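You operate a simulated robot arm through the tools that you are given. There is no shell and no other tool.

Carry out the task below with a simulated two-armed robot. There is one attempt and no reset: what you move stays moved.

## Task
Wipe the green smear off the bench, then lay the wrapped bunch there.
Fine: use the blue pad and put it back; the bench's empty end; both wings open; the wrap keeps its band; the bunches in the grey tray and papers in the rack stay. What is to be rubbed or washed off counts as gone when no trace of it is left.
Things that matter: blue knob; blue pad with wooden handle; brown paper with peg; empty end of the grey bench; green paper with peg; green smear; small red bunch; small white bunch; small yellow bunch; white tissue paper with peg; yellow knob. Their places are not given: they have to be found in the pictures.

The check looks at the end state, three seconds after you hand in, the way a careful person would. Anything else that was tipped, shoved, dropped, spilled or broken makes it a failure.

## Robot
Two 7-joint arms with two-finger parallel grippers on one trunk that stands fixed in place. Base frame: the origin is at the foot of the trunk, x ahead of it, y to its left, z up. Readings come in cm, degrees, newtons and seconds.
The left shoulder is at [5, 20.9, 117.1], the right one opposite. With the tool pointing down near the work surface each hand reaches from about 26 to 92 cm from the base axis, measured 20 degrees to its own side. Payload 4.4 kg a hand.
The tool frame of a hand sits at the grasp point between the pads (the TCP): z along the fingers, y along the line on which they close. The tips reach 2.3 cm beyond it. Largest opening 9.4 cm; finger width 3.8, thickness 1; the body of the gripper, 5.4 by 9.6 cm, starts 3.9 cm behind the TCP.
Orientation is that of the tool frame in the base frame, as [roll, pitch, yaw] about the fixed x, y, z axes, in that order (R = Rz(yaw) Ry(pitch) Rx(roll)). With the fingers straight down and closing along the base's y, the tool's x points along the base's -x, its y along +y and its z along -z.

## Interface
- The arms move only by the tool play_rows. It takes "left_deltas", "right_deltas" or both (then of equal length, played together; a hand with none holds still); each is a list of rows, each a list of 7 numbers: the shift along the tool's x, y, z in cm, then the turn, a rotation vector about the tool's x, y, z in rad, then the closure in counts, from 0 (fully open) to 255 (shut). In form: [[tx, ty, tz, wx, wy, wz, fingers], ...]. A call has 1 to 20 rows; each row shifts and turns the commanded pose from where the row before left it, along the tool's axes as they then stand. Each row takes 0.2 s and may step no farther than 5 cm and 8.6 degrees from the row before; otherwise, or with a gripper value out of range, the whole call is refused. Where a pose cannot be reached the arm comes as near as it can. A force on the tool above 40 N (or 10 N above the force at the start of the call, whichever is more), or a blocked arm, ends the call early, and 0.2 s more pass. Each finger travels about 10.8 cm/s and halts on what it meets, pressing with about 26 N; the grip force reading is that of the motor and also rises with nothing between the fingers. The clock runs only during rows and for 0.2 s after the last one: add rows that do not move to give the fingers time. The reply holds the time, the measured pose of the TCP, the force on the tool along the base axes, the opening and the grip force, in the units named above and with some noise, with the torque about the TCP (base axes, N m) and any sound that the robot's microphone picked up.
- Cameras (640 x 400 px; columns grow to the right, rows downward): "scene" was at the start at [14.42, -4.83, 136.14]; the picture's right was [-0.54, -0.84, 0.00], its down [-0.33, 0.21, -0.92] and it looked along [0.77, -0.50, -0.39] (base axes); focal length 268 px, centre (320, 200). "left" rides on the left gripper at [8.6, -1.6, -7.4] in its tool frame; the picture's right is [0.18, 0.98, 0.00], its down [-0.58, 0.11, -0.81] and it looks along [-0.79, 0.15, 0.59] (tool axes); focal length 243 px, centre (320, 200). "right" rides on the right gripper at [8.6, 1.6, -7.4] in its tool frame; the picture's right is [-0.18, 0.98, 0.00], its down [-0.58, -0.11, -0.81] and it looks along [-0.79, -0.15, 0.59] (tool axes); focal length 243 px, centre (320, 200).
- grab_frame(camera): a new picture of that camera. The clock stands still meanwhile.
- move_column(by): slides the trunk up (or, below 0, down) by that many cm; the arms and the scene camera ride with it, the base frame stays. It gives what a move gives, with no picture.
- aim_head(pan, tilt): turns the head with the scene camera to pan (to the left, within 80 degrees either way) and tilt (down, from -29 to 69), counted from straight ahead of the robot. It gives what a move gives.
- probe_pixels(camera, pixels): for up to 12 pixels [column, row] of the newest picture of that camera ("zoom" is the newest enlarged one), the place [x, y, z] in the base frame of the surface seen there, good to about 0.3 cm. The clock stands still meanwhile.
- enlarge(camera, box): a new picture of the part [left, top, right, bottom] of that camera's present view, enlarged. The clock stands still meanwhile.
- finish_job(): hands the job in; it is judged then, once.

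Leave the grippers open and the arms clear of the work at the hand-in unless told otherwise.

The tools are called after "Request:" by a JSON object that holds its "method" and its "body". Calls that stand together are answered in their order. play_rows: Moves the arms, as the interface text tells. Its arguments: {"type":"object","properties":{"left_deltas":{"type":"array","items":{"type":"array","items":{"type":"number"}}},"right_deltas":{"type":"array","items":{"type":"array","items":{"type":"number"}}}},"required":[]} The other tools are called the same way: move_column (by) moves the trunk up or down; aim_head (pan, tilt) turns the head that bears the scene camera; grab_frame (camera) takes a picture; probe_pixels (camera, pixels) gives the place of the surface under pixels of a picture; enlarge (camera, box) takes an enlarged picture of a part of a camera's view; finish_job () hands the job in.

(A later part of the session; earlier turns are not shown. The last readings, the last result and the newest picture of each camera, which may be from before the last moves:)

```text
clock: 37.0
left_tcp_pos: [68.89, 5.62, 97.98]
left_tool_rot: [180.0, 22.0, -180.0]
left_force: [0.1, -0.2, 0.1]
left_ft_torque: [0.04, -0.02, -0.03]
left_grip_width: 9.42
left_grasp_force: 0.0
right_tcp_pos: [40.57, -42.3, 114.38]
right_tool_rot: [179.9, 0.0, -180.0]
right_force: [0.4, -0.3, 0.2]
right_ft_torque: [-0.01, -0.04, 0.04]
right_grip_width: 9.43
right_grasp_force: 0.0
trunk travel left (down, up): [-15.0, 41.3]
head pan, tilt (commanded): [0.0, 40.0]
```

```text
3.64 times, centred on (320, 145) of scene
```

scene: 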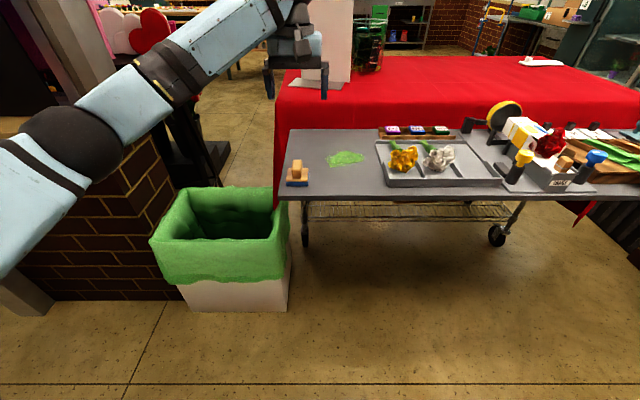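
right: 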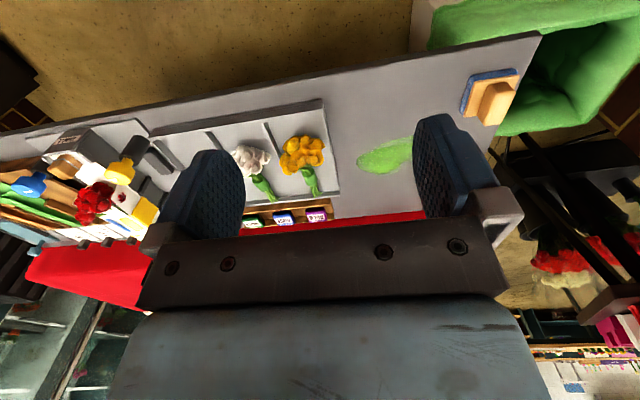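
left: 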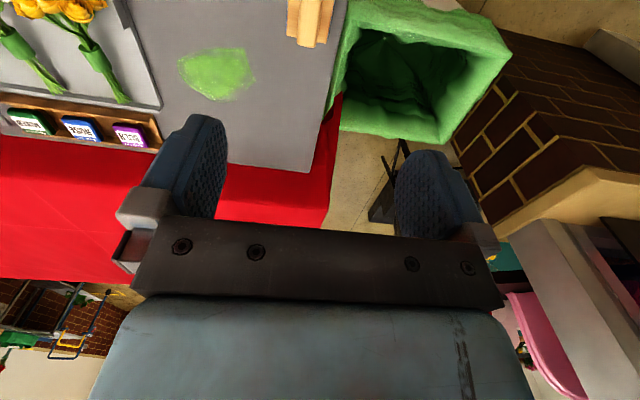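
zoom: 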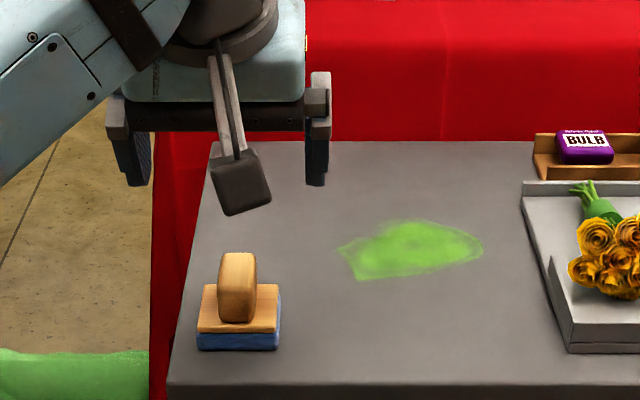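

The hand is aligned over the handle. Next I'll go straight down to z ≈ 89.3.

Request:
{"method": "play_rows", "body": {"left_deltas": [[0.85, 0, 2.1, 0, 0, 0, 0], [0.85, 0, 2.1, 0, 0, 0, 0], [0.75, 0, 1.85, 0, 0, 0, 0], [0.4, 0, 1.0, 0, 0, 0, 0], [0.4, 0, 1.0, 0, 0, 0, 0], [0, 0, 0, 0, 0, 0, 0]]}}

Request:
{"method": "enlarge", "body": {"camera": "scene", "box": [250, 110, 350, 200]}}

```text
clock: 38.4
left_tcp_pos: [68.96, 5.54, 89.26]
left_tool_rot: [-180.0, 22.0, -179.9]
left_force: [-0.1, 0.5, -0.3]
left_ft_torque: [0.02, 0.02, 0.01]
left_grip_width: 9.42
left_grasp_force: 0.0
right_tcp_pos: [40.54, -42.31, 114.43]
right_tool_rot: [180.0, 0.0, -180.0]
right_force: [-0.1, 0.4, 0.4]
right_ft_torque: [0.02, -0.05, 0.04]
right_grip_width: 9.42
right_grasp_force: 0.0
trunk travel left (down, up): [-15.0, 41.3]
head pan, tilt (commanded): [0.0, 40.0]
```

```text
4.44 times, centred on (300, 155) of scene
```

zoom: 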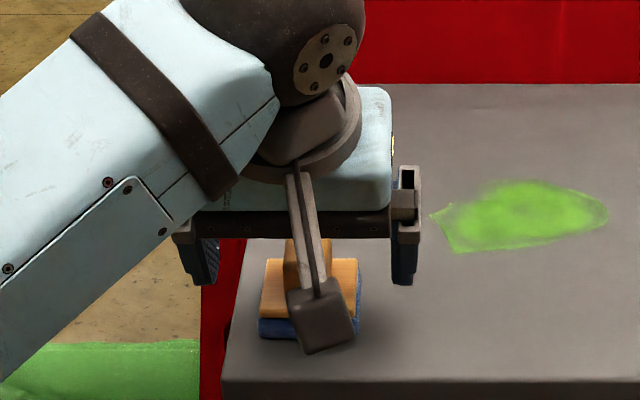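

The fingers straddle the handle with no contact force. I'll close on it now.

Request:
{"method": "play_rows", "body": {"left_deltas": [[0, 0, 0, 0, 0, 0, 120], [0, 0, 0, 0, 0, 0, 200], [0, 0, 0, 0, 0, 0, 255], [0, 0, 0, 0, 0, 0, 255], [0, 0, 0, 0, 0, 0, 255]]}}

Request:
{"method": "enlarge", "body": {"camera": "scene", "box": [250, 110, 350, 200]}}

```text
clock: 39.6
left_tcp_pos: [68.85, 5.72, 89.39]
left_tool_rot: [-179.9, 22.0, -180.0]
left_force: [0.7, -0.5, 0.0]
left_ft_torque: [0.0, 0.0, 0.04]
left_grip_width: 2.35
left_grasp_force: 26.2
right_tcp_pos: [40.69, -42.35, 114.49]
right_tool_rot: [-180.0, 0.0, -180.0]
right_force: [0.0, 0.1, 0.3]
right_ft_torque: [0.03, 0.0, 0.02]
right_grip_width: 9.43
right_grasp_force: 0.0
trunk travel left (down, up): [-15.0, 41.3]
head pan, tilt (commanded): [0.0, 40.0]
```

```text
4.44 times, centred on (300, 155) of scene
```

zoom: 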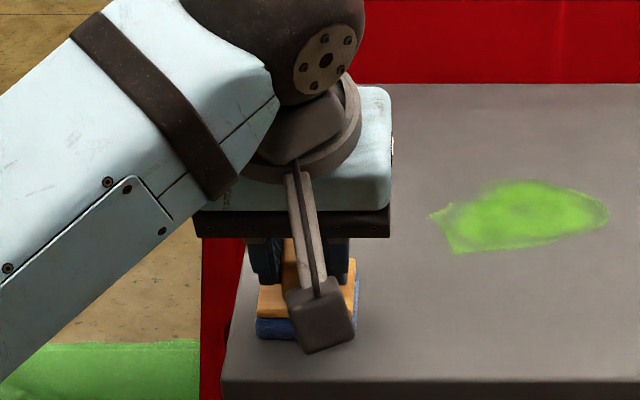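

The handle is gripped (2.35 cm, 26 N). The pad's home is TCP (68.9, 5.6, 89.35), and I'll come back to that. I'll lift 3 cm, move over to the near-left corner of the smear, and come down close to contact.

Request:
{"method": "play_rows", "body": {"left_deltas": [[-0.56, 0, -1.39, 0, 0, 0, 255], [-0.56, 0, -1.39, 0, 0, 0, 255], [-3.52, -1.8, 1.42, 0, 0, 0, 255], [-3.52, -1.8, 1.42, 0, 0, 0, 255], [0.5, 0, 1.24, 0, 0, 0, 255], [0.5, 0, 1.24, 0, 0, 0, 255], [0, 0, 0, 0, 0, 0, 255]]}}

Request:
{"method": "enlarge", "body": {"camera": "scene", "box": [270, 100, 390, 190]}}

```text
clock: 41.2
left_tcp_pos: [76.51, 2.05, 89.76]
left_tool_rot: [180.0, 22.0, -180.0]
left_force: [0.2, -1.3, -0.8]
left_ft_torque: [-0.02, 0.03, 0.02]
left_grip_width: 2.32
left_grasp_force: 26.4
right_tcp_pos: [40.65, -42.23, 114.42]
right_tool_rot: [180.0, 0.0, 180.0]
right_force: [-0.7, 0.3, 0.6]
right_ft_torque: [0.0, 0.0, 0.0]
right_grip_width: 9.41
right_grasp_force: 0.1
trunk travel left (down, up): [-15.0, 41.3]
head pan, tilt (commanded): [0.0, 40.0]
```

```text
4.44 times, centred on (330, 145) of scene
```

zoom: 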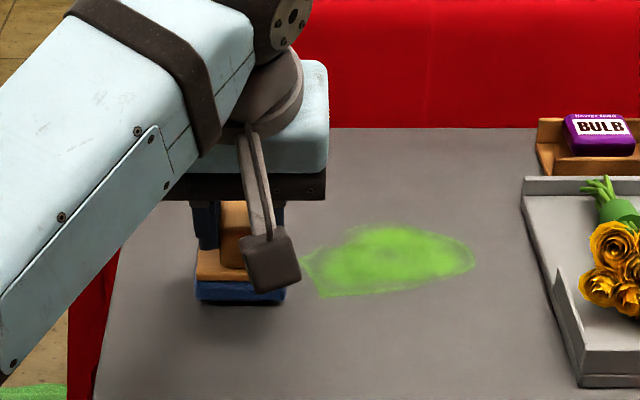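

The pad is held level just above the bench. I'll lower it in small steps until I feel contact.

Request:
{"method": "play_rows", "body": {"left_deltas": [[0.094, 0, 0.232, 0, 0, 0, 255], [0.094, 0, 0.232, 0, 0, 0, 255], [0, 0, 0, 0, 0, 0, 255]]}}

Request:
{"method": "play_rows", "body": {"left_deltas": [[0.056, 0, 0.14, 0, 0, 0, 255], [0, 0, 0, 0, 0, 0, 255]]}}

```text
clock: 42.0
left_tcp_pos: [76.52, 2.06, 89.33]
left_tool_rot: [-180.0, 22.1, -179.9]
left_force: [3.6, 0.8, 7.8]
left_ft_torque: [-0.01, -0.04, 0.02]
left_grip_width: 2.36
left_grasp_force: 26.1
right_tcp_pos: [40.55, -42.24, 114.56]
right_tool_rot: [179.9, 0.2, -180.0]
right_force: [1.0, -0.1, 0.2]
right_ft_torque: [0.04, -0.06, -0.04]
right_grip_width: 9.4
right_grasp_force: 0.0
trunk travel left (down, up): [-15.0, 41.3]
head pan, tilt (commanded): [0.0, 40.0]
```

```text
clock: 42.6
left_tcp_pos: [76.54, 2.11, 89.25]
left_tool_rot: [-179.9, 22.3, 179.9]
left_force: [7.8, 1.0, 17.7]
left_ft_torque: [-0.04, -0.13, 0.04]
left_grip_width: 2.36
left_grasp_force: 25.8
right_tcp_pos: [40.47, -42.35, 114.53]
right_tool_rot: [180.0, 0.1, -180.0]
right_force: [0.1, -0.1, 0.0]
right_ft_torque: [-0.02, 0.04, -0.02]
right_grip_width: 9.4
right_grasp_force: 0.1
trunk travel left (down, up): [-15.0, 41.3]
head pan, tilt (commanded): [0.0, 40.0]
```

Contact is at about 18 N downward. First wiping pass goes along −y to about y = −11.4 in 1 cm steps.

Request:
{"method": "play_rows", "body": {"left_deltas": [[0, -1, 0, 0, 0, 0, 255], [0, -1, 0, 0, 0, 0, 255], [0, -1, 0, 0, 0, 0, 255], [0, -1, 0, 0, 0, 0, 255], [0, -1, 0, 0, 0, 0, 255], [0, -1, 0, 0, 0, 0, 255], [0, -1, 0, 0, 0, 0, 255], [0, -1, 0, 0, 0, 0, 255], [0, -1, 0, 0, 0, 0, 255], [0, -1, 0, 0, 0, 0, 255], [0, -1, 0, 0, 0, 0, 255], [0, -1, 0, 0, 0, 0, 255], [0, -1, 0, 0, 0, 0, 255], [0, -0.5, 0, 0, 0, 0, 255], [0, 0, 0, 0, 0, 0, 255]]}}

Request:
{"method": "enlarge", "body": {"camera": "scene", "box": [270, 100, 430, 200]}}

```text
clock: 45.8
left_tcp_pos: [76.26, -11.38, 89.22]
left_tool_rot: [-179.9, 22.1, 180.0]
left_force: [-0.4, 7.4, 18.6]
left_ft_torque: [0.11, 0.08, 0.02]
left_grip_width: 2.34
left_grasp_force: 25.7
right_tcp_pos: [40.39, -42.22, 114.53]
right_tool_rot: [180.0, 0.1, 180.0]
right_force: [-0.3, 0.3, -0.5]
right_ft_torque: [0.0, -0.02, -0.01]
right_grip_width: 9.39
right_grasp_force: 0.0
trunk travel left (down, up): [-15.0, 41.3]
head pan, tilt (commanded): [0.0, 40.0]
```

```text
4.00 times, centred on (350, 150) of scene
```

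zoom: 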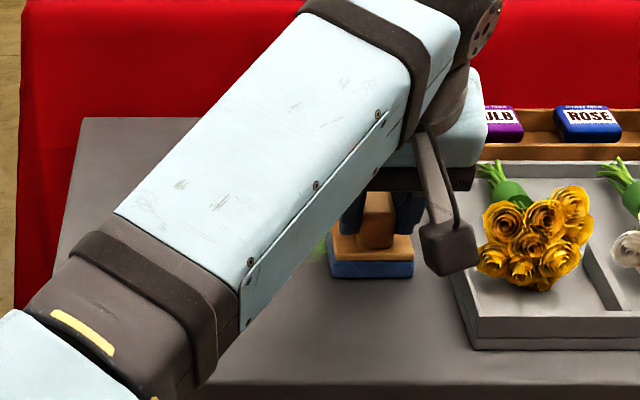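

The first strip is done with a steady 18 N. I'll shift the pad +2.6 cm in x and wipe back toward +y.

Request:
{"method": "play_rows", "body": {"left_deltas": [[-0.8, 0, 0.325, 0, 0, 0, 255], [-0.8, 0, 0.325, 0, 0, 0, 255], [-0.8, 0, 0.325, 0, 0, 0, 255], [0, 1, 0, 0, 0, 0, 255], [0, 1, 0, 0, 0, 0, 255], [0, 1, 0, 0, 0, 0, 255], [0, 1, 0, 0, 0, 0, 255], [0, 1, 0, 0, 0, 0, 255], [0, 1, 0, 0, 0, 0, 255], [0, 1, 0, 0, 0, 0, 255], [0, 1, 0, 0, 0, 0, 255], [0, 1, 0, 0, 0, 0, 255], [0, 1, 0, 0, 0, 0, 255], [0, 1, 0, 0, 0, 0, 255], [0, 1, 0, 0, 0, 0, 255], [0, 1, 0, 0, 0, 0, 255], [0, 0, 0, 0, 0, 0, 255]]}}

Request:
{"method": "enlarge", "body": {"camera": "scene", "box": [270, 100, 430, 200]}}

```text
clock: 49.4
left_tcp_pos: [78.99, 1.6, 89.13]
left_tool_rot: [180.0, 22.1, 180.0]
left_force: [0.4, -6.3, 15.0]
left_ft_torque: [-0.1, -0.08, -0.03]
left_grip_width: 2.3
left_grasp_force: 26.2
right_tcp_pos: [40.42, -42.32, 114.27]
right_tool_rot: [179.9, 0.1, 180.0]
right_force: [0.3, 0.4, -0.2]
right_ft_torque: [-0.01, 0.0, 0.02]
right_grip_width: 9.39
right_grasp_force: 0.1
trunk travel left (down, up): [-15.0, 41.3]
head pan, tilt (commanded): [0.0, 40.0]
```

```text
4.00 times, centred on (350, 150) of scene
```

zoom: 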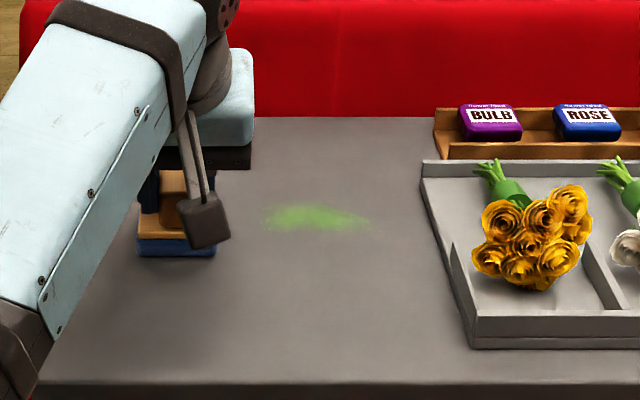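

Most of it is gone. Faint green remains on the far side, around (320,218) in the zoom. I'll shift +2.7 cm in x and wipe along −y again.

Request:
{"method": "play_rows", "body": {"left_deltas": [[-0.834, 0, 0.337, 0, 0, 0, 255], [-0.834, 0, 0.337, 0, 0, 0, 255], [-0.834, 0, 0.337, 0, 0, 0, 255], [0, -1, 0, 0, 0, 0, 255], [0, -1, 0, 0, 0, 0, 255], [0, -1, 0, 0, 0, 0, 255], [0, -1, 0, 0, 0, 0, 255], [0, -1, 0, 0, 0, 0, 255], [0, -1, 0, 0, 0, 0, 255], [0, -1, 0, 0, 0, 0, 255], [0, -1, 0, 0, 0, 0, 255], [0, -1, 0, 0, 0, 0, 255], [0, -1, 0, 0, 0, 0, 255], [0, -1, 0, 0, 0, 0, 255], [0, -1, 0, 0, 0, 0, 255], [0, 0, 0, 0, 0, 0, 255]]}}

```text
clock: 52.8
left_tcp_pos: [81.64, -10.43, 89.17]
left_tool_rot: [-179.9, 22.1, 179.9]
left_force: [-1.0, 5.9, 11.8]
left_ft_torque: [0.08, -0.01, 0.02]
left_grip_width: 2.35
left_grasp_force: 26.2
right_tcp_pos: [40.48, -42.15, 114.54]
right_tool_rot: [179.9, 0.1, 180.0]
right_force: [-0.3, -0.7, 0.1]
right_ft_torque: [0.01, -0.02, 0.01]
right_grip_width: 9.39
right_grasp_force: 0.2
trunk travel left (down, up): [-15.0, 41.3]
head pan, tilt (commanded): [0.0, 40.0]
```

That pass completed without reach trouble. I'll wipe back along the same strip with a little more pressure, then look.

Request:
{"method": "play_rows", "body": {"left_deltas": [[0.03, 0, 0.07, 0, 0, 0, 255], [0, 1, 0, 0, 0, 0, 255], [0, 1, 0, 0, 0, 0, 255], [0, 1, 0, 0, 0, 0, 255], [0, 1, 0, 0, 0, 0, 255], [0, 1, 0, 0, 0, 0, 255], [0, 1, 0, 0, 0, 0, 255], [0, 1, 0, 0, 0, 0, 255], [0, 1, 0, 0, 0, 0, 255], [0, 1, 0, 0, 0, 0, 255], [0, 1, 0, 0, 0, 0, 255], [0, 1, 0, 0, 0, 0, 255], [0, 1, 0, 0, 0, 0, 255], [0, 0, 0, 0, 0, 0, 255]]}}

Request:
{"method": "enlarge", "body": {"camera": "scene", "box": [270, 100, 430, 200]}}

Request:
{"method": "grab_frame", "body": {"camera": "left"}}

```text
clock: 55.8
left_tcp_pos: [81.65, 1.52, 89.16]
left_tool_rot: [-180.0, 22.0, -179.9]
left_force: [0.4, -7.1, 15.2]
left_ft_torque: [-0.12, -0.05, -0.06]
left_grip_width: 2.35
left_grasp_force: 26.2
right_tcp_pos: [40.44, -42.41, 114.52]
right_tool_rot: [179.9, 0.1, 180.0]
right_force: [0.2, -0.5, 0.1]
right_ft_torque: [-0.02, 0.02, 0.01]
right_grip_width: 9.38
right_grasp_force: 0.0
trunk travel left (down, up): [-15.0, 41.3]
head pan, tilt (commanded): [0.0, 40.0]
```

```text
4.00 times, centred on (350, 150) of scene
```

zoom: 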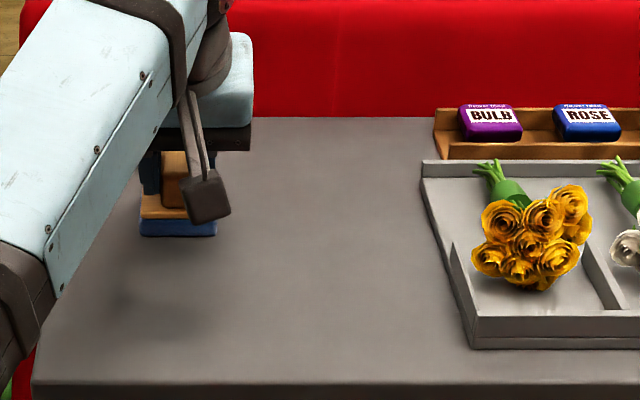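

```text
taken
```

left: 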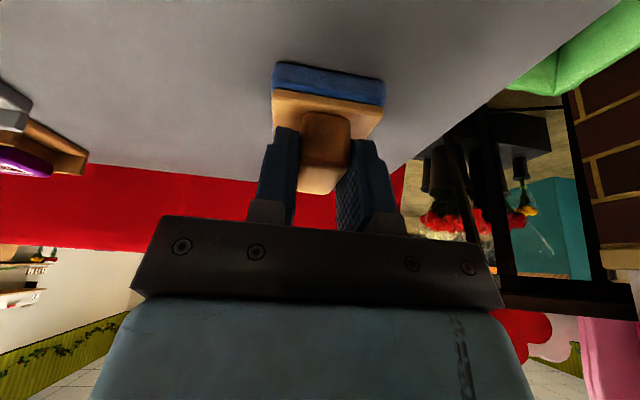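

The bench looks clean in the zoom. For certainty I'll do one more overlapping set of passes, at TCP x ≈ 80 and then x ≈ 77.5.

Request:
{"method": "play_rows", "body": {"left_deltas": [[0.7, 0, -0.283, 0, 0, 0, 255], [0.7, 0, -0.283, 0, 0, 0, 255], [0, -1.1, 0, 0, 0, 0, 255], [0, -1.1, 0, 0, 0, 0, 255], [0, -1.1, 0, 0, 0, 0, 255], [0, -1.1, 0, 0, 0, 0, 255], [0, -1.1, 0, 0, 0, 0, 255], [0, -1.1, 0, 0, 0, 0, 255], [0, -1.1, 0, 0, 0, 0, 255], [0, -1.1, 0, 0, 0, 0, 255], [0, -1.1, 0, 0, 0, 0, 255], [0, -1.1, 0, 0, 0, 0, 255], [0, -1.1, 0, 0, 0, 0, 255], [0, -1.0, 0, 0, 0, 0, 255], [0.75, 0, -0.303, 0, 0, 0, 255], [0.75, 0, -0.303, 0, 0, 0, 255], [0.75, 0, -0.303, 0, 0, 0, 255], [0, 0, 0, 0, 0, 0, 255]]}}

Request:
{"method": "play_rows", "body": {"left_deltas": [[0, 1.1, 0, 0, 0, 0, 255], [0, 1.1, 0, 0, 0, 0, 255], [0, 1.1, 0, 0, 0, 0, 255], [0, 1.1, 0, 0, 0, 0, 255], [0, 1.1, 0, 0, 0, 0, 255], [0, 1.1, 0, 0, 0, 0, 255], [0, 1.1, 0, 0, 0, 0, 255], [0, 1.1, 0, 0, 0, 0, 255], [0, 1.1, 0, 0, 0, 0, 255], [0, 1.1, 0, 0, 0, 0, 255], [0, 1.1, 0, 0, 0, 0, 255], [0, 1.0, 0, 0, 0, 0, 255], [0, 0, 0, 0, 0, 0, 255]]}}

Request:
{"method": "enlarge", "body": {"camera": "scene", "box": [270, 100, 430, 200]}}

```text
clock: 59.6
left_tcp_pos: [77.66, -11.54, 89.18]
left_tool_rot: [-179.9, 22.1, 180.0]
left_force: [7.1, -1.4, 18.4]
left_ft_torque: [-0.06, -0.2, -0.02]
left_grip_width: 2.35
left_grasp_force: 26.2
right_tcp_pos: [40.43, -42.4, 114.57]
right_tool_rot: [-180.0, 0.1, -180.0]
right_force: [-0.2, 0.4, 0.1]
right_ft_torque: [-0.01, 0.0, -0.03]
right_grip_width: 9.4
right_grasp_force: 0.0
trunk travel left (down, up): [-15.0, 41.3]
head pan, tilt (commanded): [0.0, 40.0]
```

```text
clock: 62.4
left_tcp_pos: [77.81, 1.58, 89.14]
left_tool_rot: [180.0, 22.1, -179.9]
left_force: [1.6, -5.8, 15.5]
left_ft_torque: [-0.1, 0.03, 0.02]
left_grip_width: 2.32
left_grasp_force: 26.3
right_tcp_pos: [40.51, -42.32, 114.52]
right_tool_rot: [179.8, 0.1, -179.9]
right_force: [0.3, -0.2, 0.3]
right_ft_torque: [0.0, 0.01, -0.01]
right_grip_width: 9.42
right_grasp_force: 0.0
trunk travel left (down, up): [-15.0, 41.3]
head pan, tilt (commanded): [0.0, 40.0]
```

```text
4.00 times, centred on (350, 150) of scene
```

zoom: 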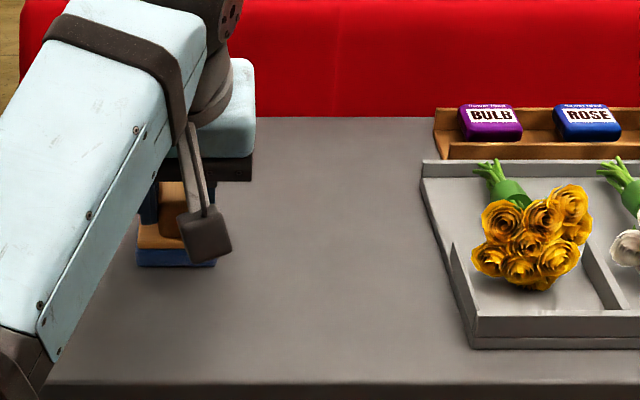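

No green is left anywhere in view. I'll lift the pad, carry it back to its home TCP (68.9, 5.6) and hover just above the bench.

Request:
{"method": "play_rows", "body": {"left_deltas": [[-0.56, 0, -1.39, 0, 0, 0, 255], [-0.56, 0, -1.39, 0, 0, 0, 255], [2.75, 1.34, -1.11, 0, 0, 0, 255], [2.75, 1.34, -1.11, 0, 0, 0, 255], [2.75, 1.34, -1.11, 0, 0, 0, 255], [0.4, 0, 0.98, 0, 0, 0, 255], [0.4, 0, 0.98, 0, 0, 0, 255], [0, 0, 0, 0, 0, 0, 255]]}}

```text
clock: 64.2
left_tcp_pos: [68.98, 5.64, 89.7]
left_tool_rot: [179.9, 22.0, -180.0]
left_force: [-0.5, 0.2, 0.2]
left_ft_torque: [0.02, 0.01, 0.0]
left_grip_width: 2.37
left_grasp_force: 26.0
right_tcp_pos: [40.56, -42.33, 114.45]
right_tool_rot: [180.0, 0.0, -180.0]
right_force: [-0.8, 0.4, 0.7]
right_ft_torque: [-0.03, 0.0, 0.02]
right_grip_width: 9.4
right_grasp_force: 0.2
trunk travel left (down, up): [-15.0, 41.3]
head pan, tilt (commanded): [0.0, 40.0]
```

I'm at (68.98, 5.64, 89.7), about 0.35 above contact. I'll lower gently to touch, then open the fingers.

Request:
{"method": "play_rows", "body": {"left_deltas": [[0.075, 0, 0.185, 0, 0, 0, 255], [0.07, 0, 0.17, 0, 0, 0, 255], [0, 0, 0, 0, 0, 0, 255]]}}

Request:
{"method": "play_rows", "body": {"left_deltas": [[0, 0, 0, 0, 0, 0, 180], [0, 0, 0, 0, 0, 0, 120], [0, 0, 0, 0, 0, 0, 60], [0, 0, 0, 0, 0, 0, 0], [0, 0, 0, 0, 0, 0, 0]]}}

```text
clock: 65.0
left_tcp_pos: [68.93, 5.58, 89.32]
left_tool_rot: [180.0, 22.0, 180.0]
left_force: [0.4, -0.3, -1.2]
left_ft_torque: [-0.03, 0.04, -0.04]
left_grip_width: 2.34
left_grasp_force: 26.1
right_tcp_pos: [40.52, -42.32, 114.49]
right_tool_rot: [179.9, 0.0, -179.9]
right_force: [0.3, -0.3, 0.0]
right_ft_torque: [0.02, 0.0, 0.0]
right_grip_width: 9.4
right_grasp_force: 0.0
trunk travel left (down, up): [-15.0, 41.3]
head pan, tilt (commanded): [0.0, 40.0]
```

```text
clock: 66.2
left_tcp_pos: [68.97, 5.7, 89.38]
left_tool_rot: [-180.0, 22.0, -180.0]
left_force: [0.9, 0.1, 1.0]
left_ft_torque: [0.02, 0.01, -0.01]
left_grip_width: 9.4
left_grasp_force: 0.1
right_tcp_pos: [40.62, -42.31, 114.39]
right_tool_rot: [-179.9, 0.1, 180.0]
right_force: [0.4, 0.5, -0.1]
right_ft_torque: [0.03, 0.01, 0.02]
right_grip_width: 9.42
right_grasp_force: 0.2
trunk travel left (down, up): [-15.0, 41.3]
head pan, tilt (commanded): [0.0, 40.0]
```

The pad is released at its home. I'll lift the left hand straight up, untilt it, and back it away to the left to look at the result.

Request:
{"method": "play_rows", "body": {"left_deltas": [[-1.25, 0, -3.09, 0, 0, 0, 0], [-1.25, 0, -3.09, 0, 0, 0, 0], [-1.25, 0, -3.09, 0, 0, 0, 0], [-1.25, 0, -3.09, 0, 0, 0, 0], [0, 0, 0, 0, 0.128, 0, 0], [0, 0, 0, 0, 0.128, 0, 0], [0, 0, 0, 0, 0.128, 0, 0], [3.5, 2.5, -1, 0, 0, 0, 0], [3.5, 2.5, -1, 0, 0, 0, 0], [3.5, 2.5, -1, 0, 0, 0, 0], [3.5, 2.5, -1, 0, 0, 0, 0], [3.5, 2.5, -1, 0, 0, 0, 0], [3.5, 2.5, -1, 0, 0, 0, 0], [0, 0, 0, 0, 0, 0, 0]]}}

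Request:
{"method": "enlarge", "body": {"camera": "scene", "box": [260, 100, 420, 200]}}

Request:
{"method": "enlarge", "body": {"camera": "scene", "box": [470, 80, 630, 200]}}

```text
clock: 69.2
left_tcp_pos: [79.61, 16.79, 98.02]
left_tool_rot: [180.0, 0.0, -179.9]
left_force: [0.4, -0.2, 0.0]
left_ft_torque: [0.0, 0.02, 0.0]
left_grip_width: 9.4
left_grasp_force: 0.0
left hand out of reach, approached as far as the arm can: row 3, 4, 5, 6, 7, 8, 9, 10, 11, 12, 13
right_tcp_pos: [40.7, -42.29, 114.44]
right_tool_rot: [179.9, 0.0, -180.0]
right_force: [0.2, 0.3, -0.4]
right_ft_torque: [0.0, 0.03, -0.01]
right_grip_width: 9.39
right_grasp_force: 0.0
trunk travel left (down, up): [-15.0, 41.3]
head pan, tilt (commanded): [0.0, 40.0]
```

```text
4.00 times, centred on (340, 150) of scene
```

zoom: 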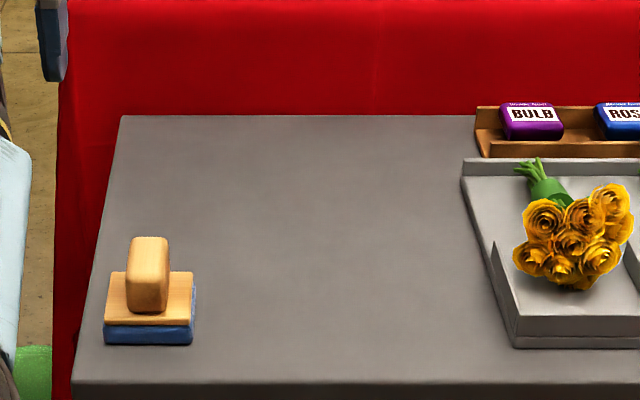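

```text
3.33 times, centred on (550, 140) of scene
```

zoom: 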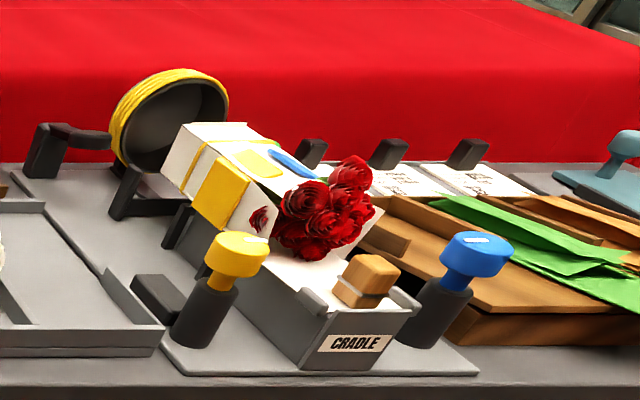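

The bench is clean and the pad stands exactly where it was. The left hand ended at an odd place (79.6, 16.8, 98), because the arm got stuck in its posture. I'll look at it before moving on.

Request:
{"method": "aim_head", "body": {"pan": 15, "tilt": 25}}

Request:
{"method": "grab_frame", "body": {"camera": "scene"}}

Request:
{"method": "grab_frame", "body": {"camera": "left"}}

```text
clock: 69.9
left_tcp_pos: [79.7, 16.7, 98.01]
left_tool_rot: [180.0, 0.1, -179.9]
left_force: [-0.3, 0.9, 0.4]
left_ft_torque: [0.01, 0.02, -0.01]
left_grip_width: 9.4
left_grasp_force: 0.1
right_tcp_pos: [40.58, -42.31, 114.39]
right_tool_rot: [-180.0, -0.1, 179.9]
right_force: [1.0, 0.1, -1.0]
right_ft_torque: [0.01, -0.01, -0.04]
right_grip_width: 9.39
right_grasp_force: 0.0
trunk travel left (down, up): [-15.0, 41.3]
head pan, tilt (commanded): [15.0, 25.0]
```

```text
taken
```

scene: 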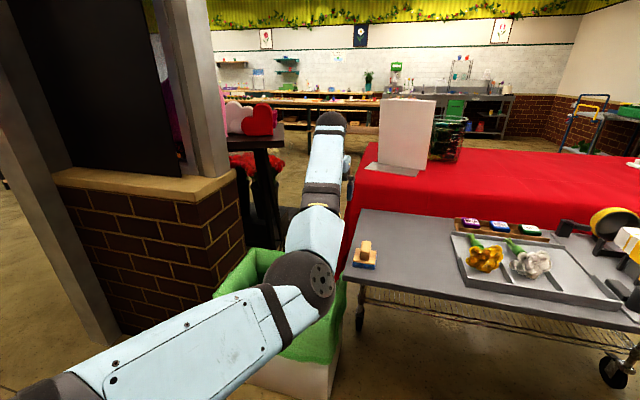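

```text
taken
```

left: 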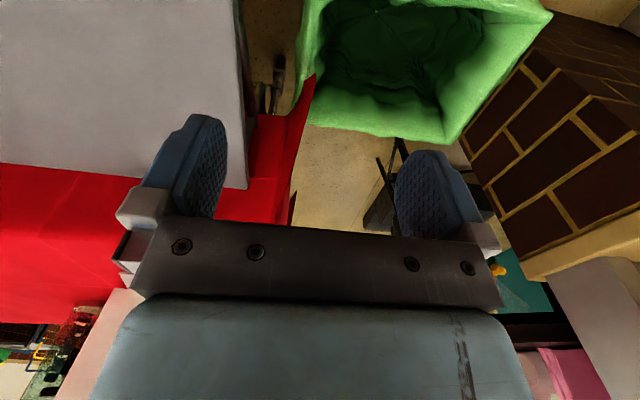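

The left elbow hangs low beside the bench. I'll probe how low it is, then bring the hand straight up.

Request:
{"method": "probe_pixels", "body": {"camera": "scene", "pixels": [[305, 282], [320, 230], [320, 180], [330, 130], [250, 330], [200, 350], [250, 260], [280, 255]]}}

Request:
{"method": "play_rows", "body": {"left_deltas": [[0, 0, -3, 0, 0, 0, 0], [0, 0, -3, 0, 0, 0, 0], [0, 0, -3, 0, 0, 0, 0], [0, 0, -3, 0, 0, 0, 0], [0, 0, 0, 0, 0, 0, 0]]}}

```text
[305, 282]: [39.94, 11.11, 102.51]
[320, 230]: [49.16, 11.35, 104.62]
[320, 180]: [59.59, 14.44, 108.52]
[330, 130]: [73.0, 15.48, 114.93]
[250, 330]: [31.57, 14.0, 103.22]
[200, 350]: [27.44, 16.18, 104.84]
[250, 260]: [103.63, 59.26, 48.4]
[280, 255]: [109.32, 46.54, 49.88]
```

```text
clock: 71.1
left_tcp_pos: [80.55, 16.8, 109.86]
left_tool_rot: [180.0, 0.0, -180.0]
left_force: [-0.2, -0.7, -0.6]
left_ft_torque: [0.01, 0.0, -0.05]
left_grip_width: 9.39
left_grasp_force: 0.0
left hand out of reach, approached as far as the arm can: row 1, 2
right_tcp_pos: [40.63, -42.23, 114.3]
right_tool_rot: [180.0, 0.0, 180.0]
right_force: [-0.6, -0.8, 1.4]
right_ft_torque: [-0.02, 0.03, 0.04]
right_grip_width: 9.41
right_grasp_force: 0.1
trunk travel left (down, up): [-15.0, 41.3]
head pan, tilt (commanded): [15.0, 25.0]
```

The elbow is at z ≈ 102, clear of everything. I'll draw the hand back toward the body in a few steps and check.

Request:
{"method": "play_rows", "body": {"left_deltas": [[3, 1, -1, 0, 0, 0, 0], [3, 1, -1, 0, 0, 0, 0], [3, 1, -1, 0, 0, 0, 0], [3, 1, -1, 0, 0, 0, 0], [0, 0, 0, 0, 0, 0, 0]]}}

Request:
{"method": "grab_frame", "body": {"camera": "scene"}}

```text
clock: 72.3
left_tcp_pos: [78.69, 23.0, 115.47]
left_tool_rot: [180.0, -0.1, 180.0]
left_force: [0.1, -0.9, -0.8]
left_ft_torque: [-0.02, -0.03, 0.01]
left_grip_width: 9.39
left_grasp_force: 0.1
left hand out of reach, approached as far as the arm can: row 1, 2, 3, 4
right_tcp_pos: [40.53, -42.31, 114.43]
right_tool_rot: [-180.0, 0.1, -179.9]
right_force: [0.6, 0.2, 0.5]
right_ft_torque: [-0.01, 0.02, 0.01]
right_grip_width: 9.43
right_grasp_force: 0.0
trunk travel left (down, up): [-15.0, 41.3]
head pan, tilt (commanded): [15.0, 25.0]
```

```text
taken
```

scene: 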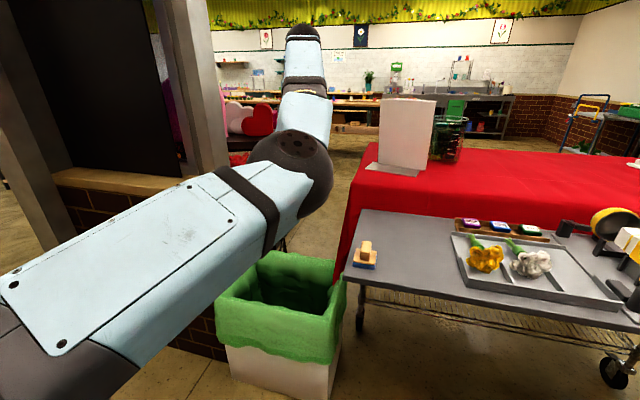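

The arm balks at retracting (near-straight elbow). I'll try other directions: up and outward first, then back.

Request:
{"method": "play_rows", "body": {"left_deltas": [[0, 2, -2, 0, 0, 0, 0], [0, 2, -2, 0, 0, 0, 0], [0, 2, -2, 0, 0, 0, 0], [2, 2, 0, 0, 0, 0, 0], [2, 2, 0, 0, 0, 0, 0], [2, 2, 0, 0, 0, 0, 0], [0, 0, 0, 0, 0, 0, 0]]}}

Request:
{"method": "grab_frame", "body": {"camera": "scene"}}

```text
clock: 73.9
left_tcp_pos: [72.74, 34.93, 121.39]
left_tool_rot: [180.0, -0.1, 179.9]
left_force: [-0.9, 1.6, 0.4]
left_ft_torque: [-0.01, -0.01, 0.01]
left_grip_width: 9.42
left_grasp_force: 0.0
right_tcp_pos: [40.6, -42.33, 114.4]
right_tool_rot: [-179.9, 0.0, 180.0]
right_force: [-0.3, 0.2, 0.1]
right_ft_torque: [0.0, 0.01, 0.04]
right_grip_width: 9.4
right_grasp_force: 0.1
trunk travel left (down, up): [-15.0, 41.3]
head pan, tilt (commanded): [15.0, 25.0]
```

```text
taken
```

scene: 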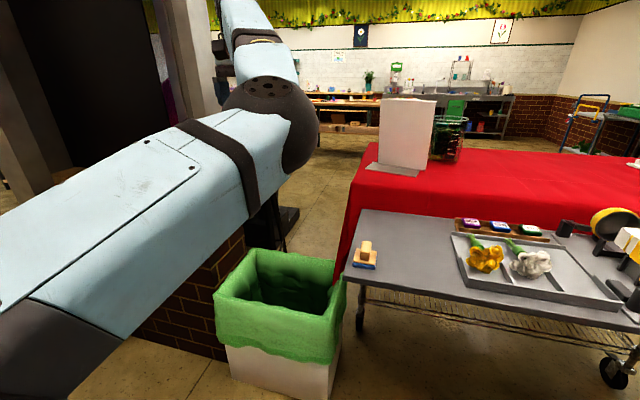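

It moves now. I'll pull the left hand back to its resting place near (42, 34, 118).

Request:
{"method": "play_rows", "body": {"left_deltas": [[4, 0, 0, 0, 0, 0, 0], [4, 0, 0, 0, 0, 0, 0], [4, 0, 0, 0, 0, 0, 0], [4, 0, 0, 0, 0, 0, 0], [4, 0, 0, 0, 0, 0, 0], [4, 0, 0, 0, 0, 0, 0], [4, 0, 0, 0, 0, 0, 0], [0, 0, 0, 0, 0, 0, 0]]}}

Request:
{"method": "grab_frame", "body": {"camera": "scene"}}

```text
clock: 75.7
left_tcp_pos: [70.69, 35.64, 121.57]
left_tool_rot: [180.0, 0.0, -180.0]
left_force: [0.0, -0.9, 0.1]
left_ft_torque: [0.05, 0.01, -0.03]
left_grip_width: 9.39
left_grasp_force: 0.0
left hand out of reach, approached as far as the arm can: row 1, 2, 3, 4, 5, 6, 7
right_tcp_pos: [40.65, -42.25, 114.46]
right_tool_rot: [-179.9, 0.0, -180.0]
right_force: [-0.6, -0.4, -0.1]
right_ft_torque: [0.0, -0.01, -0.01]
right_grip_width: 9.4
right_grasp_force: 0.1
trunk travel left (down, up): [-15.0, 41.3]
head pan, tilt (commanded): [15.0, 25.0]
```

```text
taken
```

scene: 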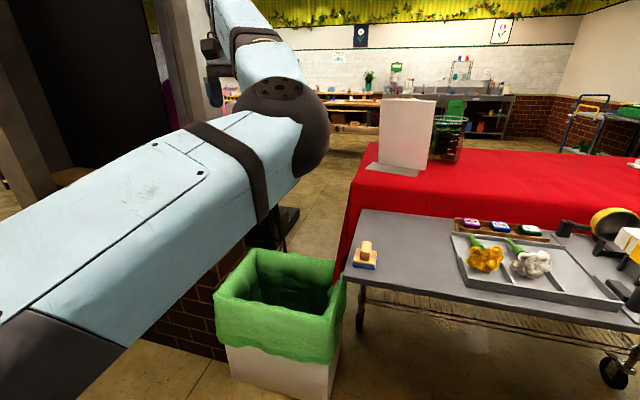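

This elbow-inward posture limits retraction. I'll swing the left hand outward (+y) instead, which should free the elbow, and keep clear of the wall at x > 84, y > 60.

Request:
{"method": "play_rows", "body": {"left_deltas": [[2, 3, 0, 0, 0, 0, 0], [2, 3, 0, 0, 0, 0, 0], [2, 3, 0, 0, 0, 0, 0], [2, 3, 0, 0, 0, 0, 0], [3, 2, 0, 0, 0, 0, 0], [3, 2, 0, 0, 0, 0, 0], [3, 0, 0, 0, 0, 0, 0], [3, 0, 0, 0, 0, 0, 0], [0, 0, 0, 0, 0, 0, 0]]}}

Request:
{"method": "grab_frame", "body": {"camera": "scene"}}

```text
clock: 77.7
left_tcp_pos: [50.57, 51.6, 121.44]
left_tool_rot: [-180.0, 0.1, 180.0]
left_force: [0.7, 0.3, -0.1]
left_ft_torque: [0.01, 0.02, -0.03]
left_grip_width: 9.38
left_grasp_force: 0.1
right_tcp_pos: [40.59, -42.3, 114.38]
right_tool_rot: [179.9, 0.0, -180.0]
right_force: [0.2, -0.6, -1.1]
right_ft_torque: [0.0, -0.02, 0.0]
right_grip_width: 9.39
right_grasp_force: 0.1
trunk travel left (down, up): [-15.0, 41.3]
head pan, tilt (commanded): [15.0, 25.0]
```

```text
taken
```

scene: 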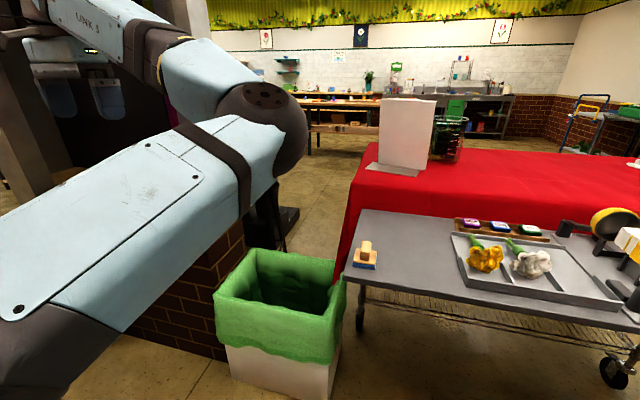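

The left arm is parked clear at (50.6, 51.6, 121). Now I'll test the right arm at height: extend first to (70,−40,108), then swing left at long reach toward (80,−10), since an almost straight arm may cross further.

Request:
{"method": "play_rows", "body": {"right_deltas": [[-3.68, 0.29, 0.8, 0, 0, 0, 0], [-3.68, 0.29, 0.8, 0, 0, 0, 0], [-3.68, 0.29, 0.8, 0, 0, 0, 0], [-3.68, 0.29, 0.8, 0, 0, 0, 0], [-3.68, 0.29, 0.8, 0, 0, 0, 0], [-3.68, 0.29, 0.8, 0, 0, 0, 0], [-3.68, 0.29, 0.8, 0, 0, 0, 0], [-3.68, 0.29, 0.8, 0, 0, 0, 0], [0, 0, 0, 0, 0, 0, 0]]}}

Request:
{"method": "play_rows", "body": {"right_deltas": [[-2.2, 3, 0, 0, 0, 0, 0], [-2.2, 3, 0, 0, 0, 0, 0], [-2.2, 3, 0, 0, 0, 0, 0], [-2.2, 3, 0, 0, 0, 0, 0], [-2, 3, 0, 0, 0, 0, 0], [0, 0, 0, 0, 0, 0, 0]]}}

Request:
{"method": "play_rows", "body": {"right_deltas": [[0, 2, 0, 0, 0, 0, 0], [0, 2, 0, 0, 0, 0, 0], [0, 2, 0, 0, 0, 0, 0], [0.2, 2, 0, 0, 0, 0, 0], [0.3, 2, 0, 0, 0, 0, 0], [0.3, 2, 0, 0, 0, 0, 0], [0.3, 2, 0, 0, 0, 0, 0], [0, 0, 0, 0, 0, 0, 0]]}}

```text
clock: 79.7
left_tcp_pos: [50.49, 51.57, 121.55]
left_tool_rot: [179.9, 0.1, -180.0]
left_force: [0.1, 0.4, 0.2]
left_ft_torque: [0.0, -0.01, -0.02]
left_grip_width: 9.4
left_grasp_force: 0.0
right_tcp_pos: [70.04, -39.82, 108.1]
right_tool_rot: [-180.0, 0.1, -179.9]
right_force: [-0.3, -0.4, -0.3]
right_ft_torque: [0.01, 0.0, 0.03]
right_grip_width: 9.41
right_grasp_force: 0.0
trunk travel left (down, up): [-15.0, 41.3]
head pan, tilt (commanded): [15.0, 25.0]
```

```text
clock: 81.1
left_tcp_pos: [50.69, 51.62, 121.44]
left_tool_rot: [180.0, 0.1, -180.0]
left_force: [-0.1, -0.5, 0.3]
left_ft_torque: [0.01, 0.01, 0.04]
left_grip_width: 9.42
left_grasp_force: 0.1
right_tcp_pos: [72.93, -29.89, 107.32]
right_tool_rot: [179.8, 0.1, -179.9]
right_force: [-0.2, -0.2, 0.2]
right_ft_torque: [-0.01, -0.01, 0.01]
right_grip_width: 9.43
right_grasp_force: 0.1
right hand out of reach, approached as far as the arm can: row 3, 4, 5
trunk travel left (down, up): [-15.0, 41.3]
head pan, tilt (commanded): [15.0, 25.0]
```

```text
clock: 82.9
left_tcp_pos: [50.57, 51.55, 121.54]
left_tool_rot: [179.9, 0.0, -179.9]
left_force: [1.4, 0.3, -1.1]
left_ft_torque: [-0.02, 0.0, -0.01]
left_grip_width: 9.38
left_grasp_force: 0.1
right_tcp_pos: [65.84, -20.92, 106.88]
right_tool_rot: [179.9, 0.1, 180.0]
right_force: [-0.8, 0.4, -0.4]
right_ft_torque: [0.02, -0.01, 0.02]
right_grip_width: 9.41
right_grasp_force: 0.1
right hand out of reach, approached as far as the arm can: row 1, 2, 3, 4, 5, 6, 7
trunk travel left (down, up): [-15.0, 41.3]
head pan, tilt (commanded): [15.0, 25.0]
```

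The boundary of the right arm looks like an upper arm stuck at about 40° outward. I'll look at its actual elbow posture.

Request:
{"method": "aim_head", "body": {"pan": -45, "tilt": 20}}

Request:
{"method": "grab_frame", "body": {"camera": "scene"}}

```text
clock: 84.2
left_tcp_pos: [50.65, 51.59, 121.4]
left_tool_rot: [-180.0, 0.0, 180.0]
left_force: [0.3, 0.7, -1.1]
left_ft_torque: [-0.01, -0.01, -0.01]
left_grip_width: 9.42
left_grasp_force: 0.0
right_tcp_pos: [65.87, -20.8, 107.0]
right_tool_rot: [179.9, 0.1, 179.9]
right_force: [-0.5, -1.0, 0.1]
right_ft_torque: [0.01, 0.05, 0.01]
right_grip_width: 9.4
right_grasp_force: 0.0
trunk travel left (down, up): [-15.0, 41.3]
head pan, tilt (commanded): [-45.0, 20.0]
```

```text
taken
```

scene: 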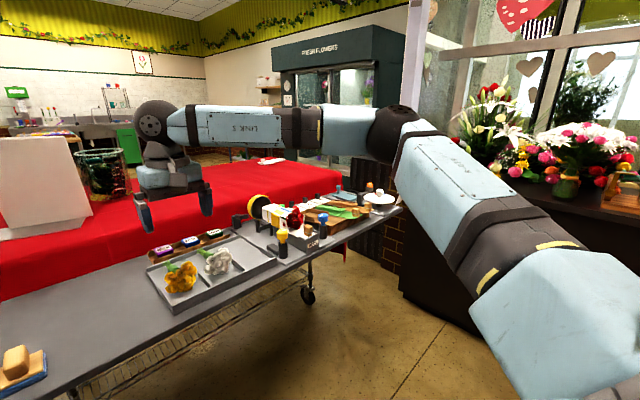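

Request:
{"method": "probe_pixels", "body": {"camera": "scene", "pixels": [[395, 125], [430, 150], [480, 210], [540, 290], [580, 340], [300, 125], [230, 125], [155, 125], [165, 165], [350, 130]]}}

```text
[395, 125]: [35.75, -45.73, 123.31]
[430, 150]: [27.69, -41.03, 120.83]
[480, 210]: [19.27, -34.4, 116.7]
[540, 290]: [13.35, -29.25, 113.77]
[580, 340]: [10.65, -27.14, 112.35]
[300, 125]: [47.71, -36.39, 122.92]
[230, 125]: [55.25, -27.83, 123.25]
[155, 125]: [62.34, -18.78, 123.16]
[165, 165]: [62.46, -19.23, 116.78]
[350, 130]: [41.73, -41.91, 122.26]
```

The right elbow is at about (38, −47, 120). I'll test if tilting the wrist shifts this boundary: fingers leaning forward 20°, then pushing left.

Request:
{"method": "play_rows", "body": {"right_deltas": [[0, 0, -1, 0, -0.14, 0, 0], [0, 0, -1, 0, -0.14, 0, 0], [0, 0, -1, 0, -0.14, 0, 0], [0, 2, 0, 0, 0, 0, 0], [0, 2, 0, 0, 0, 0, 0], [0, 2, 0, 0, 0, 0, 0], [0, 2, 0, 0, 0, 0, 0], [0, 0, 0, 0, 0, 0, 0]]}}

```text
clock: 86.0
left_tcp_pos: [50.6, 51.53, 121.48]
left_tool_rot: [180.0, -0.1, -180.0]
left_force: [0.5, -0.4, 0.4]
left_ft_torque: [0.0, -0.01, -0.01]
left_grip_width: 9.4
left_grasp_force: 0.0
right_tcp_pos: [65.36, -15.92, 109.89]
right_tool_rot: [180.0, 24.2, 179.9]
right_force: [-0.2, 0.1, -0.1]
right_ft_torque: [0.02, 0.0, 0.02]
right_grip_width: 9.42
right_grasp_force: 0.0
right hand out of reach, approached as far as the arm can: row 6, 7
trunk travel left (down, up): [-15.0, 41.3]
head pan, tilt (commanded): [-45.0, 20.0]
```

The tilt doesn't move the wrist boundary; it's a shoulder/elbow posture limit. I'll try reshaping the posture by going high: untilt, rise well above the shoulder, try crossing up there, then come down. First, untilt and rise.

Request:
{"method": "play_rows", "body": {"right_deltas": [[0, -1, 0, 0, 0.14, 0, 0], [0, -1, 0, 0, 0.14, 0, 0], [0, -1, 0, 0, 0.14, 0, 0], [1.5, 0, -4, 0, 0, 0, 0], [1.5, 0, -4, 0, 0, 0, 0], [1.5, 0, -4, 0, 0, 0, 0], [1.5, 0, -4, 0, 0, 0, 0], [1.5, 0, -4, 0, 0, 0, 0], [1.5, 0, -4, 0, 0, 0, 0], [1.5, 0, -4, 0, 0, 0, 0], [1.5, 0, -4, 0, 0, 0, 0], [1.5, 0, -4, 0, 0, 0, 0], [0, 0, 0, 0, 0, 0, 0]]}}

Request:
{"method": "play_rows", "body": {"right_deltas": [[0, 3, 0, 0, 0, 0, 0], [0, 3, 0, 0, 0, 0, 0], [0, 3, 0, 0, 0, 0, 0], [0, 3, 0, 0, 0, 0, 0], [0, 3, 0, 0, 0, 0, 0], [0, 3, 0, 0, 0, 0, 0], [0, 0, 0, 0, 0, 0, 0]]}}

Request:
{"method": "grab_frame", "body": {"camera": "scene"}}

```text
clock: 88.8
left_tcp_pos: [50.73, 51.56, 121.43]
left_tool_rot: [179.9, -0.2, -180.0]
left_force: [0.3, -0.4, 0.1]
left_ft_torque: [-0.02, 0.03, 0.01]
left_grip_width: 9.41
left_grasp_force: 0.1
right_tcp_pos: [47.2, -24.57, 140.95]
right_tool_rot: [179.8, 0.0, -179.9]
right_force: [0.9, 0.0, 0.0]
right_ft_torque: [-0.01, 0.01, -0.01]
right_grip_width: 9.41
right_grasp_force: 0.1
right hand out of reach, approached as far as the arm can: row 2, 3, 7, 8, 9, 10, 11, 12
trunk travel left (down, up): [-15.0, 41.3]
head pan, tilt (commanded): [-45.0, 20.0]
```

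```text
clock: 90.4
left_tcp_pos: [50.59, 51.56, 121.36]
left_tool_rot: [180.0, 0.0, 180.0]
left_force: [-0.5, 0.0, -0.6]
left_ft_torque: [0.02, 0.01, -0.02]
left_grip_width: 9.42
left_grasp_force: 0.0
right_tcp_pos: [43.07, -16.77, 135.87]
right_tool_rot: [179.9, 0.0, -180.0]
right_force: [-0.2, -0.2, -0.3]
right_ft_torque: [0.0, 0.01, 0.01]
right_grip_width: 9.38
right_grasp_force: 0.1
right hand out of reach, approached as far as the arm can: row 1, 2, 3, 4, 5, 6
trunk travel left (down, up): [-15.0, 41.3]
head pan, tilt (commanded): [-45.0, 20.0]
```

```text
taken
```

scene: 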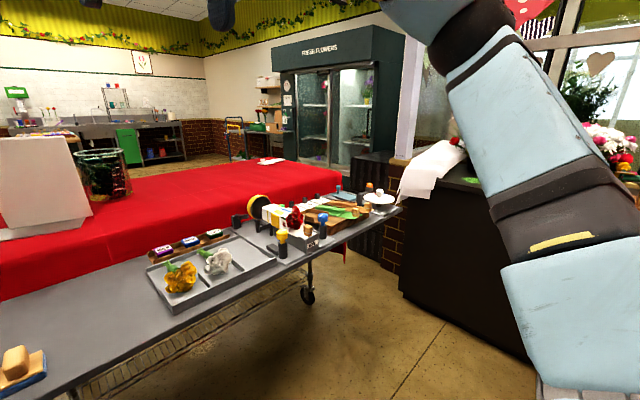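

Crossing high isn't possible either. I'll test low and close to the body (x ≈ 40, in front of the bench, which begins at x ≈ 62), where the elbow hangs lower.

Request:
{"method": "play_rows", "body": {"right_deltas": [[0, -2, 4, 0, 0, 0, 0], [0, -2, 4, 0, 0, 0, 0], [0, -2, 4, 0, 0, 0, 0], [0, -2, 4, 0, 0, 0, 0], [0.5, 0, 4, 0, 0, 0, 0], [0.5, 0, 4, 0, 0, 0, 0], [0.5, 0, 4, 0, 0, 0, 0], [0.5, 0, 4, 0, 0, 0, 0], [0.5, 0, 4, 0, 0, 0, 0], [0.5, 0, 4, 0, 0, 0, 0], [0.5, 0, 4, 0, 0, 0, 0], [0.5, 0, 4, 0, 0, 0, 0], [0, 0, 0, 0, 0, 0, 0]]}}

Request:
{"method": "play_rows", "body": {"right_deltas": [[0, 3, 0, 0, 0, 0, 0], [0, 3, 0, 0, 0, 0, 0], [0, 3, 0, 0, 0, 0, 0], [0, 3, 0, 0, 0, 0, 0], [0, 3, 0, 0, 0, 0, 0], [0, 3, 0, 0, 0, 0, 0], [0, 3, 0, 0, 0, 0, 0], [0, 0, 0, 0, 0, 0, 0]]}}

Request:
{"method": "grab_frame", "body": {"camera": "scene"}}

```text
clock: 93.2
left_tcp_pos: [50.48, 51.53, 121.43]
left_tool_rot: [180.0, 0.1, 180.0]
left_force: [-0.1, -0.8, 0.0]
left_ft_torque: [0.0, -0.02, 0.0]
left_grip_width: 9.38
left_grasp_force: 0.0
right_tcp_pos: [38.87, -24.78, 87.77]
right_tool_rot: [179.9, -0.1, 179.9]
right_force: [0.8, 0.7, 0.3]
right_ft_torque: [-0.02, 0.03, 0.03]
right_grip_width: 9.4
right_grasp_force: 0.0
trunk travel left (down, up): [-15.0, 41.3]
head pan, tilt (commanded): [-45.0, 20.0]
```

```text
clock: 95.0
left_tcp_pos: [50.73, 51.48, 121.48]
left_tool_rot: [-180.0, 0.0, -180.0]
left_force: [-0.7, 0.2, 0.0]
left_ft_torque: [0.0, 0.0, 0.04]
left_grip_width: 9.42
left_grasp_force: 0.1
right_tcp_pos: [38.94, -12.63, 90.47]
right_tool_rot: [179.9, 0.1, 180.0]
right_force: [-0.4, 0.1, 0.6]
right_ft_torque: [0.03, 0.03, -0.01]
right_grip_width: 9.4
right_grasp_force: 0.0
right hand out of reach, approached as far as the arm can: row 4, 5, 6, 7
trunk travel left (down, up): [-15.0, 41.3]
head pan, tilt (commanded): [-45.0, 20.0]
```

```text
taken
```

scene: 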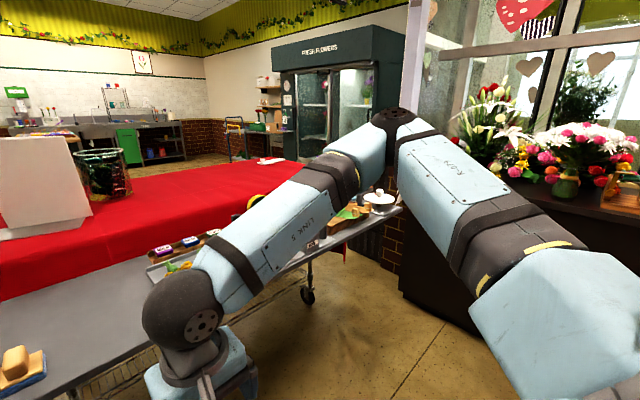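

The boundary stays the same when low. One more posture test: fully stretch the arm forward at height and sweep left while stretched (as the left arm did when it changed posture). First go back up and over to (66,−45,108).

Request:
{"method": "play_rows", "body": {"right_deltas": [[0, -3, -3, 0, 0, 0, 0], [0, -3, -3, 0, 0, 0, 0], [0, -3, -3, 0, 0, 0, 0], [0, -3, -3, 0, 0, 0, 0], [0, -3, -3, 0, 0, 0, 0], [-3, -3, -2, 0, 0, 0, 0], [-4, -2, 0, 0, 0, 0, 0], [-4, -2, 0, 0, 0, 0, 0], [-4, -2, 0, 0, 0, 0, 0], [-4, -2, 0, 0, 0, 0, 0], [-4, -2, 0, 0, 0, 0, 0], [-4, -2, 0, 0, 0, 0, 0], [-4, -2, 0, 0, 0, 0, 0], [-4, -2, 0, 0, 0, 0, 0], [0, 0, 0, 0, 0, 0, 0]]}}

Request:
{"method": "play_rows", "body": {"right_deltas": [[-4, 0, 0, 0, 0, 0, 0], [-4, 1, 0, 0, 0, 0, 0], [-4, 2, 0, 0, 0, 0, 0], [0, 4, 0, 0, 0, 0, 0], [0, 4, 0, 0, 0, 0, 0], [0, 4, 0, 0, 0, 0, 0], [0, 4, 0, 0, 0, 0, 0], [0, 4, 0, 0, 0, 0, 0], [0, 0, 0, 0, 0, 0, 0]]}}

Request:
{"method": "grab_frame", "body": {"camera": "scene"}}

```text
clock: 98.2
left_tcp_pos: [50.58, 51.62, 121.54]
left_tool_rot: [-180.0, 0.1, 180.0]
left_force: [0.5, -0.2, 0.5]
left_ft_torque: [-0.02, -0.03, 0.01]
left_grip_width: 9.41
left_grasp_force: 0.1
right_tcp_pos: [73.71, -46.56, 107.53]
right_tool_rot: [179.9, 0.1, -179.9]
right_force: [-0.5, 1.5, -0.4]
right_ft_torque: [-0.03, 0.0, -0.01]
right_grip_width: 9.4
right_grasp_force: 0.1
trunk travel left (down, up): [-15.0, 41.3]
head pan, tilt (commanded): [-45.0, 20.0]
```

```text
clock: 100.2
left_tcp_pos: [50.72, 51.55, 121.48]
left_tool_rot: [180.0, 0.0, -180.0]
left_force: [-0.6, 0.9, 0.6]
left_ft_torque: [0.02, 0.01, -0.01]
left_grip_width: 9.39
left_grasp_force: 0.1
right_tcp_pos: [71.98, -28.35, 106.87]
right_tool_rot: [179.9, 0.1, -179.9]
right_force: [-0.1, -0.8, -0.2]
right_ft_torque: [0.01, 0.01, -0.02]
right_grip_width: 9.4
right_grasp_force: 0.2
right hand out of reach, approached as far as the arm can: row 2, 3, 4, 5, 6, 7, 8
trunk travel left (down, up): [-15.0, 41.3]
head pan, tilt (commanded): [-45.0, 20.0]
```

```text
taken
```

scene: 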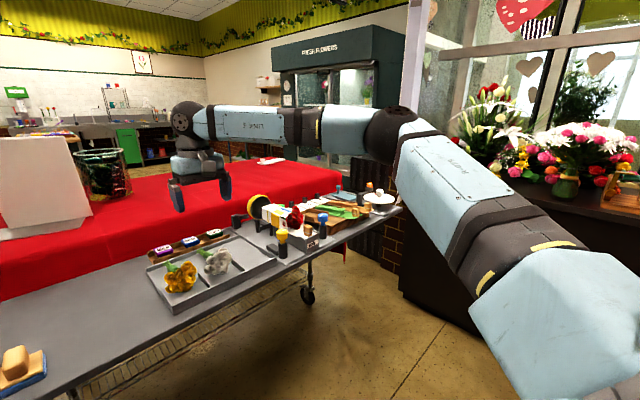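

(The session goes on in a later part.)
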